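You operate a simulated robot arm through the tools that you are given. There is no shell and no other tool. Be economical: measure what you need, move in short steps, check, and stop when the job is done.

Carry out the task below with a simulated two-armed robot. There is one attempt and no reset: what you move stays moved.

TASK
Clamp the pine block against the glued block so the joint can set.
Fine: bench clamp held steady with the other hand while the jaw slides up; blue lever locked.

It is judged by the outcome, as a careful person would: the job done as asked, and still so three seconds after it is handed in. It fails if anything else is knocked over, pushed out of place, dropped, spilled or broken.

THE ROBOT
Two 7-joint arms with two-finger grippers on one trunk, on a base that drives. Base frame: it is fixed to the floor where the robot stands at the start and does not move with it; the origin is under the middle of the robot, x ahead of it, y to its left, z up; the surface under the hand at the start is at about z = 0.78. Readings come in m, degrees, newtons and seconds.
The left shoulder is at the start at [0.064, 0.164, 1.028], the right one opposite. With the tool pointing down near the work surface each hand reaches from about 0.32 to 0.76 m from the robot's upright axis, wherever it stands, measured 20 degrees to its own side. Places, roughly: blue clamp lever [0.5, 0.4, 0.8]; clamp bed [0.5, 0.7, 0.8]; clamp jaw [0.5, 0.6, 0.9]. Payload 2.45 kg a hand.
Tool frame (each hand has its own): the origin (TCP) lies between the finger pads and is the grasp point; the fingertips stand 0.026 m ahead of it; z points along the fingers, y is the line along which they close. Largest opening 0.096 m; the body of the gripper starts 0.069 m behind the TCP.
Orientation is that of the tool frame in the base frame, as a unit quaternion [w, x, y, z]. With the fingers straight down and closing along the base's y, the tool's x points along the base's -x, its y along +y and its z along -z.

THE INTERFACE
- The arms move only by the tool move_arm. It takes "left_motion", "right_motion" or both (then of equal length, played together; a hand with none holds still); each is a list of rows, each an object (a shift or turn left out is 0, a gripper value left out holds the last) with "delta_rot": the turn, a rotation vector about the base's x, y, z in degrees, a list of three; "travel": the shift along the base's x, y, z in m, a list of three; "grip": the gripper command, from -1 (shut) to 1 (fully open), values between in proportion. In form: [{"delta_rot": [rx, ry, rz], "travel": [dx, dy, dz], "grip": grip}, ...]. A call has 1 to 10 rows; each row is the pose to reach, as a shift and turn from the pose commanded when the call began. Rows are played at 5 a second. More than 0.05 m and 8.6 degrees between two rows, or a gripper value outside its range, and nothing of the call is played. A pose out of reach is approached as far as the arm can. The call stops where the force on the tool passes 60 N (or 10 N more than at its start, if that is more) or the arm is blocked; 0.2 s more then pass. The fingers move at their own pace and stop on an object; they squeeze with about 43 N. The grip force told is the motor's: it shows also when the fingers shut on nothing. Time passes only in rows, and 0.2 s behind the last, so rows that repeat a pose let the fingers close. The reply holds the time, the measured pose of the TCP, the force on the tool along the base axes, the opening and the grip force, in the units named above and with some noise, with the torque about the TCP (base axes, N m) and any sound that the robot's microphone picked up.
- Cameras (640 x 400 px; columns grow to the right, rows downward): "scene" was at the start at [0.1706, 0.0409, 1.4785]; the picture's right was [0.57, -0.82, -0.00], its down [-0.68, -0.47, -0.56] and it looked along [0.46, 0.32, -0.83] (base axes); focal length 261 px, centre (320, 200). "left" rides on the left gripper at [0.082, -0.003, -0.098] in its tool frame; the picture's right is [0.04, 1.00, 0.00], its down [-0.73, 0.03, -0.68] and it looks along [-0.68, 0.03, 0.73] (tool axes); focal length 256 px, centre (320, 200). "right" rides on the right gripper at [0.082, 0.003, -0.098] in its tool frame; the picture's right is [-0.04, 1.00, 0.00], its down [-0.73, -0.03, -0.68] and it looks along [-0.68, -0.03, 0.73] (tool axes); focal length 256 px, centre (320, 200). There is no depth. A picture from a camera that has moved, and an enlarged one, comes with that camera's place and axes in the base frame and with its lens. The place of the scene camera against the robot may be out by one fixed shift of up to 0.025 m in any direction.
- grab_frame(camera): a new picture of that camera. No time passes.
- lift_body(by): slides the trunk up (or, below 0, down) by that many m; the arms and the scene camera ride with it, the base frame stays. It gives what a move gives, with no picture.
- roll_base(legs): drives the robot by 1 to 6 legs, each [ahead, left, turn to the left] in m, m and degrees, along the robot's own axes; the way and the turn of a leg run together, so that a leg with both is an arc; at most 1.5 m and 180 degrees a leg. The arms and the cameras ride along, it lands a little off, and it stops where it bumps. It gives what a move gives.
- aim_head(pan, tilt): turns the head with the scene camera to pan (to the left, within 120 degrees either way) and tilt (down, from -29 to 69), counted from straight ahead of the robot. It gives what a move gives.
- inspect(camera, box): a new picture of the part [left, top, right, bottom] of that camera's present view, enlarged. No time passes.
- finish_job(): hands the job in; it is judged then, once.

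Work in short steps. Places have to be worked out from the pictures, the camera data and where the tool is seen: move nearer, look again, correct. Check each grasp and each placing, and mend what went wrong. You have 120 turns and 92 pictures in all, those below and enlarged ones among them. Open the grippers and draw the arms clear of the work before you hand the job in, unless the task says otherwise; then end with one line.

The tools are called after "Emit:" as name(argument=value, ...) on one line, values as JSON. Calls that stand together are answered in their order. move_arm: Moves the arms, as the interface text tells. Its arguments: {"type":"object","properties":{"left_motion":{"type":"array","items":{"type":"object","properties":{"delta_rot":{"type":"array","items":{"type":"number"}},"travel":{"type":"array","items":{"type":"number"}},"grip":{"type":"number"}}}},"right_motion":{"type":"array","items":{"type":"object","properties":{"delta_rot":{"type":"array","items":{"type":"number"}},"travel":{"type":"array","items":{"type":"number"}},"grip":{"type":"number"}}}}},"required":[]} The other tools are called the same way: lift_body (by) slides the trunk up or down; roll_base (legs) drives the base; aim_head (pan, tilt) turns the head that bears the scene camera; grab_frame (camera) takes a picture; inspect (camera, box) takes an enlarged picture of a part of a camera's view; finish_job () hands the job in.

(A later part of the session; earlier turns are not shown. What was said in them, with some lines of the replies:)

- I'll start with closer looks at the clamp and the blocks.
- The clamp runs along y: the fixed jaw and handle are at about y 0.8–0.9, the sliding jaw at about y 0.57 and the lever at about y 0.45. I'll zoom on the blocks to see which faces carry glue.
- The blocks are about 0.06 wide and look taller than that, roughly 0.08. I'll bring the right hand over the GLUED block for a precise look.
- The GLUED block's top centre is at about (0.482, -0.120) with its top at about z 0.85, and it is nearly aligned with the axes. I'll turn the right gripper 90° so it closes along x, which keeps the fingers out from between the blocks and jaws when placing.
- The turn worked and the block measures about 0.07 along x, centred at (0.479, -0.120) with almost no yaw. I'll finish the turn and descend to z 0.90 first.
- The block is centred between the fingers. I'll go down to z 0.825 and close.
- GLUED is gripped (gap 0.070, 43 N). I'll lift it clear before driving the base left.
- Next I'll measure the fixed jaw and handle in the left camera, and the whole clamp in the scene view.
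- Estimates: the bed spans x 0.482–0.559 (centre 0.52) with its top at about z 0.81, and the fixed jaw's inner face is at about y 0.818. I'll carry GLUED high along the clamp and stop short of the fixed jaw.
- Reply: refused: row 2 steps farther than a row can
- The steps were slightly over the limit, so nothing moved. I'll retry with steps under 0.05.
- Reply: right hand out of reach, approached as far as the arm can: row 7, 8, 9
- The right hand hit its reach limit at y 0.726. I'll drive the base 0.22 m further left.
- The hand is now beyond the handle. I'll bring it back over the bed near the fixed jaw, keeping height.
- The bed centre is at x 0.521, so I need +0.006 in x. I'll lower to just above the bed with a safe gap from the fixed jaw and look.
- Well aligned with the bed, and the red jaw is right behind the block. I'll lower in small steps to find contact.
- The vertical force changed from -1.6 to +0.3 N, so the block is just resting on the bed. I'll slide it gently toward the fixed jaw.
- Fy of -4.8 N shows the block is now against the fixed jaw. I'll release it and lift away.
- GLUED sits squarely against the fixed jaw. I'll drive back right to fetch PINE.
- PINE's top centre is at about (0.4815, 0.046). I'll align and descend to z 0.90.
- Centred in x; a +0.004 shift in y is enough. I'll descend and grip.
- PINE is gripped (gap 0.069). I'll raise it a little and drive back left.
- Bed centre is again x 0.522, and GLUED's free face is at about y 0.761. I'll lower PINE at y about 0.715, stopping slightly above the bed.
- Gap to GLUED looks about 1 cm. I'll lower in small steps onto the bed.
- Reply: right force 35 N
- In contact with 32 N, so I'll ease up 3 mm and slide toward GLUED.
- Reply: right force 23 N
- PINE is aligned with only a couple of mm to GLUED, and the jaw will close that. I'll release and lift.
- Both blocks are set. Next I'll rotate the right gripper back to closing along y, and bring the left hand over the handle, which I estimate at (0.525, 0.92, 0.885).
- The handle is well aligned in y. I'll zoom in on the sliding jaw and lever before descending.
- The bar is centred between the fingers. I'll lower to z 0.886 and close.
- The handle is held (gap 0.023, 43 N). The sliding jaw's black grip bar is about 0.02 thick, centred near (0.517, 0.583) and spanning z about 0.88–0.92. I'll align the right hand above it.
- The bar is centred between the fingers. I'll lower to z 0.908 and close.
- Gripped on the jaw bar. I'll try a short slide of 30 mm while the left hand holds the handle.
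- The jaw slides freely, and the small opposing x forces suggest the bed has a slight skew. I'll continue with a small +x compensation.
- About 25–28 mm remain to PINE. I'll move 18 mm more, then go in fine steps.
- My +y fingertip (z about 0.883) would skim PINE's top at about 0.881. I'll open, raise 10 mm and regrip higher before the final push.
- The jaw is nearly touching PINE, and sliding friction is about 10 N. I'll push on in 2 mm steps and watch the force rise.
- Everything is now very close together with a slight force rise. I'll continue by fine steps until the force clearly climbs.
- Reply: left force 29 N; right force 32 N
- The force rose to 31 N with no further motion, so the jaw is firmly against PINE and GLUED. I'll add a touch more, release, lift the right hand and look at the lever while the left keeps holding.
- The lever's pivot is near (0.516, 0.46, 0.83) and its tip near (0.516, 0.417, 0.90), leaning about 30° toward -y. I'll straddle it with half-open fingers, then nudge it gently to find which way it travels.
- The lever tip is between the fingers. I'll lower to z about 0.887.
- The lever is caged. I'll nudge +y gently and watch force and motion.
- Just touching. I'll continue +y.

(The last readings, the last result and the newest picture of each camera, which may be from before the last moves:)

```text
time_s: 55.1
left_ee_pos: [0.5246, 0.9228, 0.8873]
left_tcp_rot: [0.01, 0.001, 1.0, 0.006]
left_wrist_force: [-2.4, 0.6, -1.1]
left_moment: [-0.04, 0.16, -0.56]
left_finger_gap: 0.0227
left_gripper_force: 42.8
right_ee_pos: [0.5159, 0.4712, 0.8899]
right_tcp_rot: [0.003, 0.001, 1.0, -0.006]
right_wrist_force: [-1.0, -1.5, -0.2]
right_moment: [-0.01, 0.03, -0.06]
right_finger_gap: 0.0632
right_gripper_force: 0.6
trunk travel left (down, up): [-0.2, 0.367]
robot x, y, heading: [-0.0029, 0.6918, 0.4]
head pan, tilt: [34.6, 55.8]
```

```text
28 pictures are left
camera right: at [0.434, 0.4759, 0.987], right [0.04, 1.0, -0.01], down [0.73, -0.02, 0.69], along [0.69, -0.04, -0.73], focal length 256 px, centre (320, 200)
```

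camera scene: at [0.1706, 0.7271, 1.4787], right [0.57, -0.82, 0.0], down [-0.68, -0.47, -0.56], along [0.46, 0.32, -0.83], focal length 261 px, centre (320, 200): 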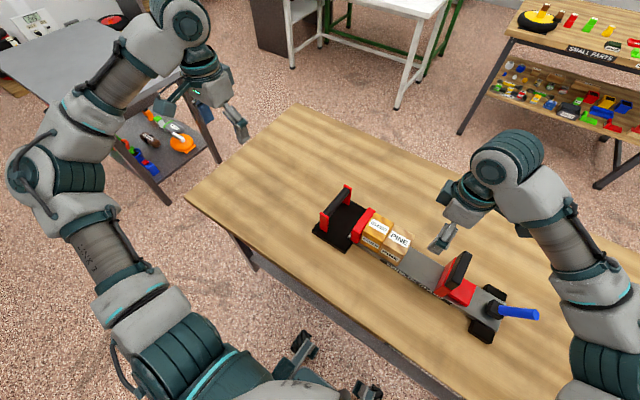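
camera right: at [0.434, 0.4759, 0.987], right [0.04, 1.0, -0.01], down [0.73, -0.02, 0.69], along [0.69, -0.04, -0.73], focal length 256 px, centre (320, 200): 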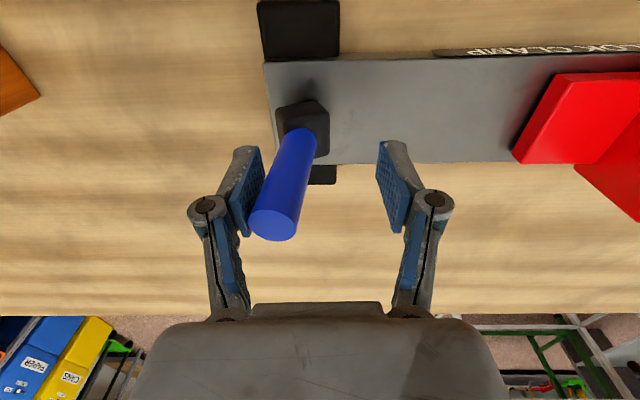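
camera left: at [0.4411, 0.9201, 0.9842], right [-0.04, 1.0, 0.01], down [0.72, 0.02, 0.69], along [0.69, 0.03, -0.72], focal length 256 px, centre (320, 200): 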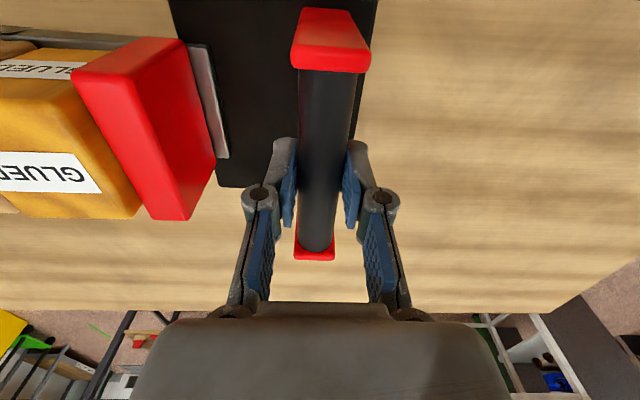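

The lever swings toward +y with little force. I'll keep following the arc.

Emit:
move_arm(right_motion=[{"travel": [0, 0.01, 0]}, {"travel": [0, 0.02, 0]}, {"travel": [0, 0.03, -0.003]}])

Emit:
grab_frame(camera="right")

```text
time_s: 55.9
left_ee_pos: [0.5236, 0.9225, 0.886]
left_tcp_rot: [0.009, 0.001, 1.0, 0.005]
left_wrist_force: [-2.0, 1.5, 0.0]
left_moment: [-0.1, 0.06, -0.65]
left_finger_gap: 0.0229
left_gripper_force: 43.0
right_ee_pos: [0.5152, 0.4992, 0.8862]
right_tcp_rot: [0.005, 0.002, 1.0, -0.006]
right_wrist_force: [1.1, -4.2, 4.5]
right_moment: [-0.23, -0.02, 0.02]
right_finger_gap: 0.0665
right_gripper_force: 2.9
trunk travel left (down, up): [-0.2, 0.367]
robot x, y, heading: [0.0003, 0.6898, -0.0]
head pan, tilt: [34.6, 55.8]
```

```text
27 pictures are left
camera right: at [0.4339, 0.5042, 0.9842], right [0.04, 1.0, -0.01], down [0.73, -0.02, 0.69], along [0.69, -0.04, -0.73], focal length 256 px, centre (320, 200)
```

right: 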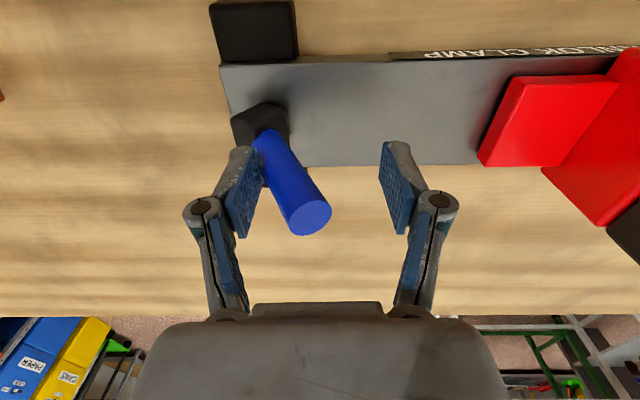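

The lever has passed vertical and leans +y. I'll contact it higher and push on to its stop.

Emit:
move_arm(right_motion=[{"travel": [0, 0.0, 0.012]}, {"travel": [0, 0.01, 0.012]}, {"travel": [0, 0.02, 0.01]}, {"travel": [0, 0.03, 0.007]}])

Emit:
grab_frame(camera="right")

```text
time_s: 56.9
left_ee_pos: [0.5249, 0.9275, 0.886]
left_tcp_rot: [0.006, -0.002, 1.0, 0.008]
left_wrist_force: [0.0, 48.6, -0.5]
left_moment: [0.65, -0.57, -0.67]
left_finger_gap: 0.0231
left_gripper_force: 43.7
right_ee_pos: [0.5163, 0.5265, 0.8922]
right_tcp_rot: [0.004, 0.004, 1.0, -0.011]
right_wrist_force: [0.8, -45.9, 1.3]
right_moment: [-0.51, -0.04, -0.2]
right_finger_gap: 0.0932
right_gripper_force: 23.4
trunk travel left (down, up): [-0.2, 0.367]
robot x, y, heading: [0.0006, 0.6877, 0.3]
head pan, tilt: [34.6, 55.8]
```

```text
26 pictures are left
camera right: at [0.4344, 0.5327, 0.9902], right [0.05, 1.0, -0.02], down [0.73, -0.02, 0.68], along [0.68, -0.05, -0.73], focal length 256 px, centre (320, 200)
```

right: 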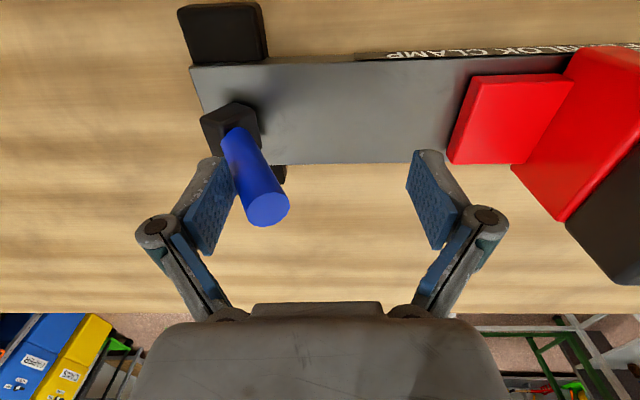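

Force of 46 N with no more motion means the lever is at its end stop. I'll back off and check that it stays.

Emit:
move_arm(right_motion=[{"travel": [0, -0.012, 0]}, {"travel": [0, -0.03, 0], "grip": 0.4}, {"travel": [0, -0.03, 0.04], "grip": 0.4}, {"travel": [0, -0.03, 0.08], "grip": 0.4}])

Emit:
grab_frame(camera="right")

Emit:
inspect(camera="scene", box=[330, 200, 570, 360])

```text
time_s: 57.9
left_ee_pos: [0.5243, 0.9205, 0.8862]
left_tcp_rot: [0.008, 0.002, 1.0, 0.005]
left_wrist_force: [-2.3, -4.7, 0.0]
left_moment: [0.16, -0.83, -0.43]
left_finger_gap: 0.0228
left_gripper_force: 43.2
right_ee_pos: [0.5148, 0.4995, 0.975]
right_tcp_rot: [0.004, 0.001, 1.0, -0.006]
right_wrist_force: [0.3, -0.1, -0.1]
right_moment: [0.03, 0.02, 0.01]
right_finger_gap: 0.0672
right_gripper_force: 0.1
trunk travel left (down, up): [-0.2, 0.367]
robot x, y, heading: [-0.0041, 0.6883, 0.2]
head pan, tilt: [34.6, 55.8]
```

```text
25 pictures are left
camera right: at [0.4337, 0.5046, 1.0724], right [0.04, 1.0, -0.01], down [0.73, -0.02, 0.69], along [0.68, -0.04, -0.73], focal length 256 px, centre (320, 200)
```

right: 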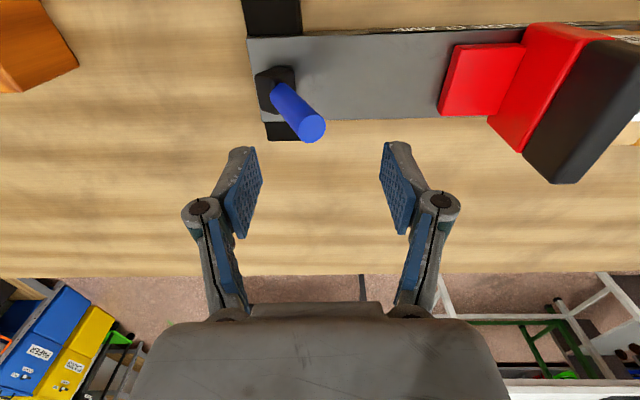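

```text
2.50 times, centred on (450, 280) of scene
camera zoom: at [0.1724, 0.7257, 1.4785], right [0.57, -0.82, 0.0], down [-0.68, -0.47, -0.56], along [0.46, 0.32, -0.83], focal length 652 px, centre (-5, 0)
```

zoom: 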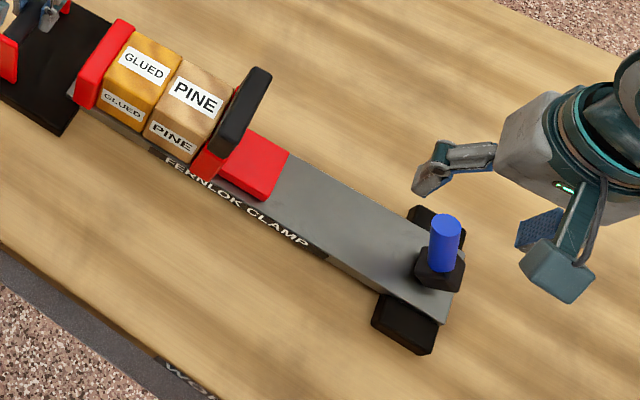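

The lever stays over. I'll check that the jaw is still tight on PINE.

Emit:
inspect(camera="scene", box=[350, 200, 450, 270])

Emit:
move_arm(right_motion=[{"travel": [0, 0.03, 0.05], "grip": 0}, {"travel": [0, 0.075, 0.05], "grip": 0}, {"travel": [0.003, 0.12, 0.05], "grip": 0}, {"travel": [0.006, 0.15, 0.04], "grip": 0}])

Emit:
grab_frame(camera="right")

```text
5.71 times, centred on (400, 235) of scene
camera zoom: at [0.1724, 0.7257, 1.4785], right [0.57, -0.82, 0.0], down [-0.68, -0.47, -0.56], along [0.46, 0.32, -0.83], focal length 1491 px, centre (-137, 0)
```

zoom: 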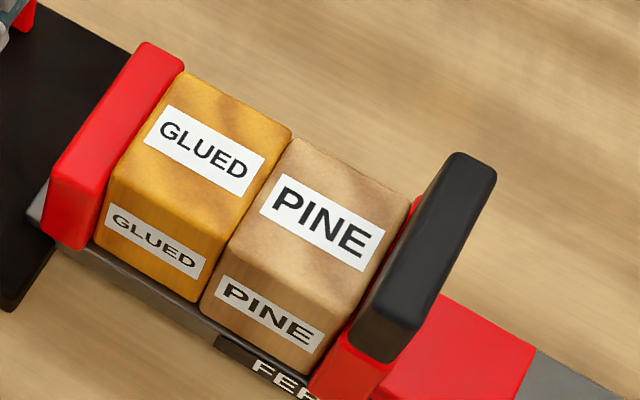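

```text
refused: row 1 steps farther than a row can; nothing moved
```

```text
22 pictures are left
camera right: at [0.4337, 0.5046, 1.0724], right [0.04, 1.0, -0.01], down [0.73, -0.02, 0.69], along [0.68, -0.04, -0.73], focal length 256 px, centre (320, 200)
```

right: 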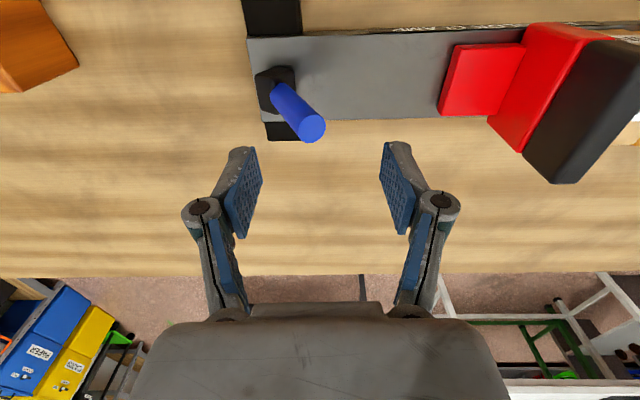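

Blocks and jaws look tight. To confirm the lock, I'll regrip the jaw bar and pull very lightly in -y; unlocked, it slid with about 10 N.

Emit:
move_arm(right_motion=[{"travel": [0, 0.03, 0.03], "grip": 0}, {"travel": [0.001, 0.075, 0.04], "grip": 0}, {"travel": [0.003, 0.12, 0.04], "grip": 0}, {"travel": [0.005, 0.165, 0.03], "grip": 0}, {"travel": [0.006, 0.188, 0.0], "grip": 0}])

Emit:
grab_frame(camera="right")

```text
time_s: 59.1
left_ee_pos: [0.5244, 0.9241, 0.887]
left_tcp_rot: [0.008, 0.001, 1.0, 0.004]
left_wrist_force: [-0.3, -1.1, -0.6]
left_moment: [-0.35, 0.5, -0.52]
left_finger_gap: 0.0229
left_gripper_force: 43.6
right_ee_pos: [0.5204, 0.6873, 0.9709]
right_tcp_rot: [0.005, 0.001, 1.0, -0.007]
right_wrist_force: [0.1, 0.2, 0.1]
right_moment: [0.03, 0.0, 0.01]
right_finger_gap: 0.0478
right_gripper_force: 0.0
trunk travel left (down, up): [-0.2, 0.367]
robot x, y, heading: [-0.0001, 0.6911, -0.0]
head pan, tilt: [34.6, 55.8]
```

```text
21 pictures are left
camera right: at [0.4393, 0.6927, 1.0694], right [0.04, 1.0, -0.01], down [0.73, -0.02, 0.69], along [0.69, -0.04, -0.73], focal length 256 px, centre (320, 200)
```

right: 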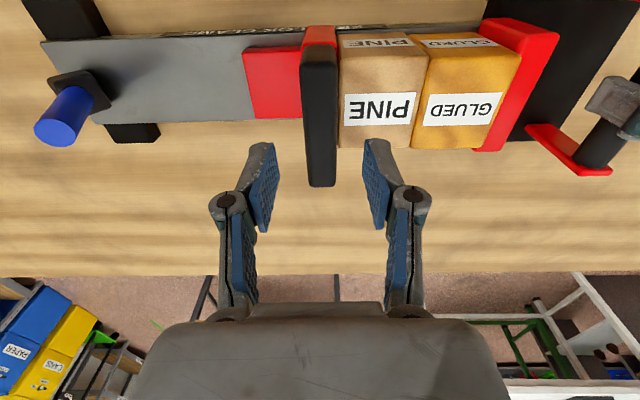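

Emit:
move_arm(right_motion=[{"travel": [0, 0, -0.03], "grip": 0}, {"travel": [0, 0, -0.052], "grip": 0}, {"travel": [0, 0, -0.052], "grip": -1}, {"travel": [0, 0, -0.052], "grip": -1}, {"travel": [0, -0.002, -0.052], "grip": -1}, {"travel": [0, -0.003, -0.052], "grip": -1}])

```text
time_s: 60.5
left_ee_pos: [0.5238, 0.9236, 0.8859]
left_tcp_rot: [0.009, 0.002, 1.0, 0.004]
left_wrist_force: [-2.6, -6.1, 3.5]
left_moment: [-0.09, 0.21, 0.02]
left_finger_gap: 0.023
left_gripper_force: 42.9
right_ee_pos: [0.5222, 0.6867, 0.9197]
right_tcp_rot: [0.005, 0.0, 1.0, -0.007]
right_wrist_force: [1.2, 9.7, 0.0]
right_moment: [0.19, -0.67, -0.38]
right_finger_gap: 0.0213
right_gripper_force: 42.7
trunk travel left (down, up): [-0.2, 0.367]
robot x, y, heading: [0.0022, 0.6898, -0.1]
head pan, tilt: [34.6, 55.8]
```

Ambiguous at 9.7 N. I'll pull slightly more to exceed the sliding friction.

Emit:
move_arm(right_motion=[{"travel": [0, -0.002, 0]}, {"travel": [0, -0.003, 0]}, {"travel": [0, -0.003, 0]}])

```text
time_s: 61.3
left_ee_pos: [0.5243, 0.9211, 0.8859]
left_tcp_rot: [0.009, 0.003, 1.0, 0.003]
left_wrist_force: [-2.3, -28.8, 6.6]
left_moment: [-0.46, 0.15, -0.22]
left_finger_gap: 0.0228
left_gripper_force: 43.3
right_ee_pos: [0.5215, 0.6852, 0.9204]
right_tcp_rot: [0.006, -0.001, 1.0, -0.004]
right_wrist_force: [2.7, 32.0, 1.0]
right_moment: [0.6, 0.35, -0.43]
right_finger_gap: 0.0215
right_gripper_force: 43.1
trunk travel left (down, up): [-0.2, 0.367]
robot x, y, heading: [0.0024, 0.6908, 0.3]
head pan, tilt: [34.6, 55.8]
```

The jaw holds against 32 N, so it is locked. I'll relax the pull, then open the right hand and lift clear.

Emit:
move_arm(right_motion=[{"travel": [0, 0.003, 0]}, {"travel": [0, 0.0055, 0]}, {"travel": [0, 0.0055, 0], "grip": -0.1}, {"travel": [0, 0.0055, 0], "grip": -0.1}, {"travel": [0, 0.0055, 0.04], "grip": -0.1}, {"travel": [0, 0.0055, 0.08], "grip": 0.3}, {"travel": [-0.02, -0.02, 0.11], "grip": 1}])

Emit:
move_arm(left_motion=[{"travel": [0, 0, 0], "grip": 0.2}, {"travel": [0, 0, 0], "grip": 0.2}, {"travel": [0, 0, 0.04], "grip": 0.2}, {"travel": [0, 0, 0.085], "grip": 0.2}, {"travel": [0, 0, 0.13], "grip": 1}, {"travel": [-0.02, 0.03, 0.16], "grip": 1}])

Emit:
grab_frame(camera="scene")

Emit:
grab_frame(camera="right")

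```text
time_s: 62.9
left_ee_pos: [0.5233, 0.9238, 0.8864]
left_tcp_rot: [0.009, -0.001, 1.0, 0.005]
left_wrist_force: [-3.7, 4.2, 6.3]
left_moment: [0.27, -0.86, 0.18]
left_finger_gap: 0.0227
left_gripper_force: 42.8
right_ee_pos: [0.502, 0.6603, 1.0327]
right_tcp_rot: [0.005, 0.0, 1.0, -0.007]
right_wrist_force: [0.0, 0.9, -0.4]
right_moment: [-0.03, -0.01, 0.0]
right_finger_gap: 0.0959
right_gripper_force: 0.0
trunk travel left (down, up): [-0.2, 0.367]
robot x, y, heading: [0.0059, 0.6901, 0.2]
head pan, tilt: [34.6, 55.8]
```

```text
time_s: 64.3
left_ee_pos: [0.5018, 0.9569, 1.0488]
left_tcp_rot: [0.01, 0.001, 1.0, 0.004]
left_wrist_force: [-0.9, 0.4, -0.5]
left_moment: [-0.04, -0.01, -0.02]
left_finger_gap: 0.0956
left_gripper_force: 0.1
right_ee_pos: [0.4993, 0.6615, 1.033]
right_tcp_rot: [0.006, 0.001, 1.0, -0.006]
right_wrist_force: [0.6, 0.1, 0.0]
right_moment: [0.01, -0.04, 0.03]
right_finger_gap: 0.096
right_gripper_force: 0.1
trunk travel left (down, up): [-0.2, 0.367]
robot x, y, heading: [0.0066, 0.6889, 0.2]
head pan, tilt: [34.6, 55.8]
```

```text
20 pictures are left
camera scene: at [0.1695, 0.7286, 1.479], right [0.57, -0.82, 0.0], down [-0.68, -0.47, -0.56], along [0.46, 0.32, -0.83], focal length 261 px, centre (320, 200)
```

scene: 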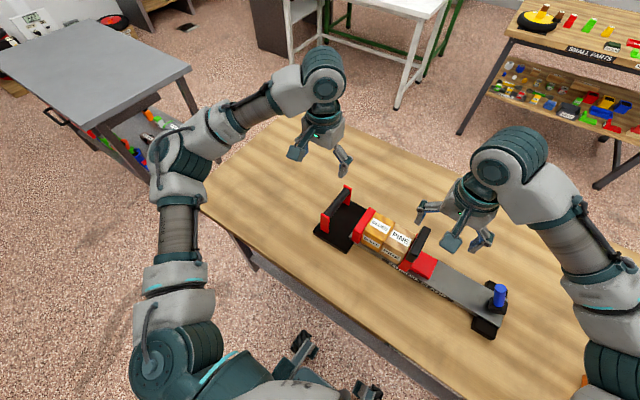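

```text
19 pictures are left
camera right: at [0.4181, 0.6673, 1.1308], right [0.04, 1.0, -0.01], down [0.73, -0.02, 0.69], along [0.69, -0.04, -0.73], focal length 256 px, centre (320, 200)
```

right: 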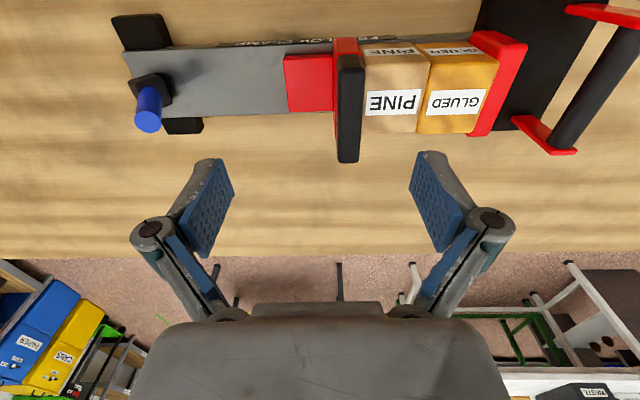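

Everything is tight, the lever is over, and the OAK block and the rest are undisturbed. I'll draw both arms back clear and hand in.

Emit:
move_arm(right_motion=[{"travel": [-0.02, -0.02, 0.03]}, {"travel": [-0.04, -0.04, 0.06]}, {"travel": [-0.06, -0.06, 0.08]}], left_motion=[{"travel": [-0.02, 0.02, 0.03]}, {"travel": [-0.04, 0.04, 0.06]}, {"travel": [-0.06, 0.06, 0.08]}])

Emit:
inspect(camera="scene", box=[300, 170, 560, 350])

```text
time_s: 65.1
left_ee_pos: [0.4425, 1.0165, 1.1283]
left_tcp_rot: [0.01, 0.001, 1.0, 0.005]
left_wrist_force: [-0.2, -0.4, -0.5]
left_moment: [0.0, -0.02, 0.02]
left_finger_gap: 0.0959
left_gripper_force: 0.1
right_ee_pos: [0.4398, 0.602, 1.1127]
right_tcp_rot: [0.005, 0.001, 1.0, -0.007]
right_wrist_force: [0.0, -0.1, -0.8]
right_moment: [0.01, -0.02, 0.01]
right_finger_gap: 0.096
right_gripper_force: 0.0
trunk travel left (down, up): [-0.2, 0.367]
robot x, y, heading: [-0.001, 0.6879, -0.2]
head pan, tilt: [34.6, 55.8]
```

```text
2.22 times, centred on (430, 260) of scene
camera zoom: at [0.1688, 0.7265, 1.479], right [0.57, -0.82, 0.0], down [-0.68, -0.47, -0.56], along [0.46, 0.32, -0.83], focal length 580 px, centre (76, 67)
```

zoom: 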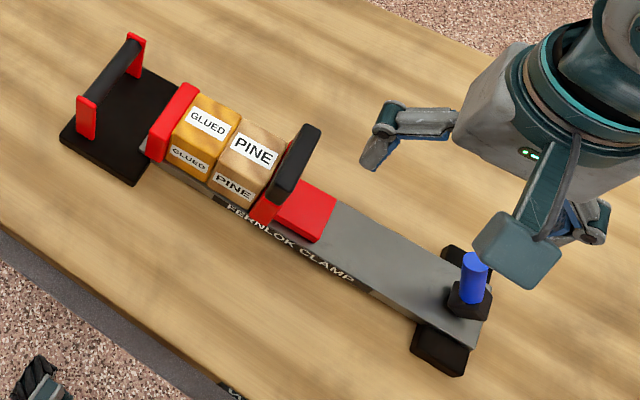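

The clamp is closed on both blocks, the lever is over, and both hands are clear. I'll hand in.

Emit:
finish_job()

```text
The job is handed in.
```

The pine block is clamped tight against the glued block. The left hand held the clamp while the jaw slid up, and the blue lever is locked: the jaw did not slip under a 32 N pull. Both hands are open and clear.
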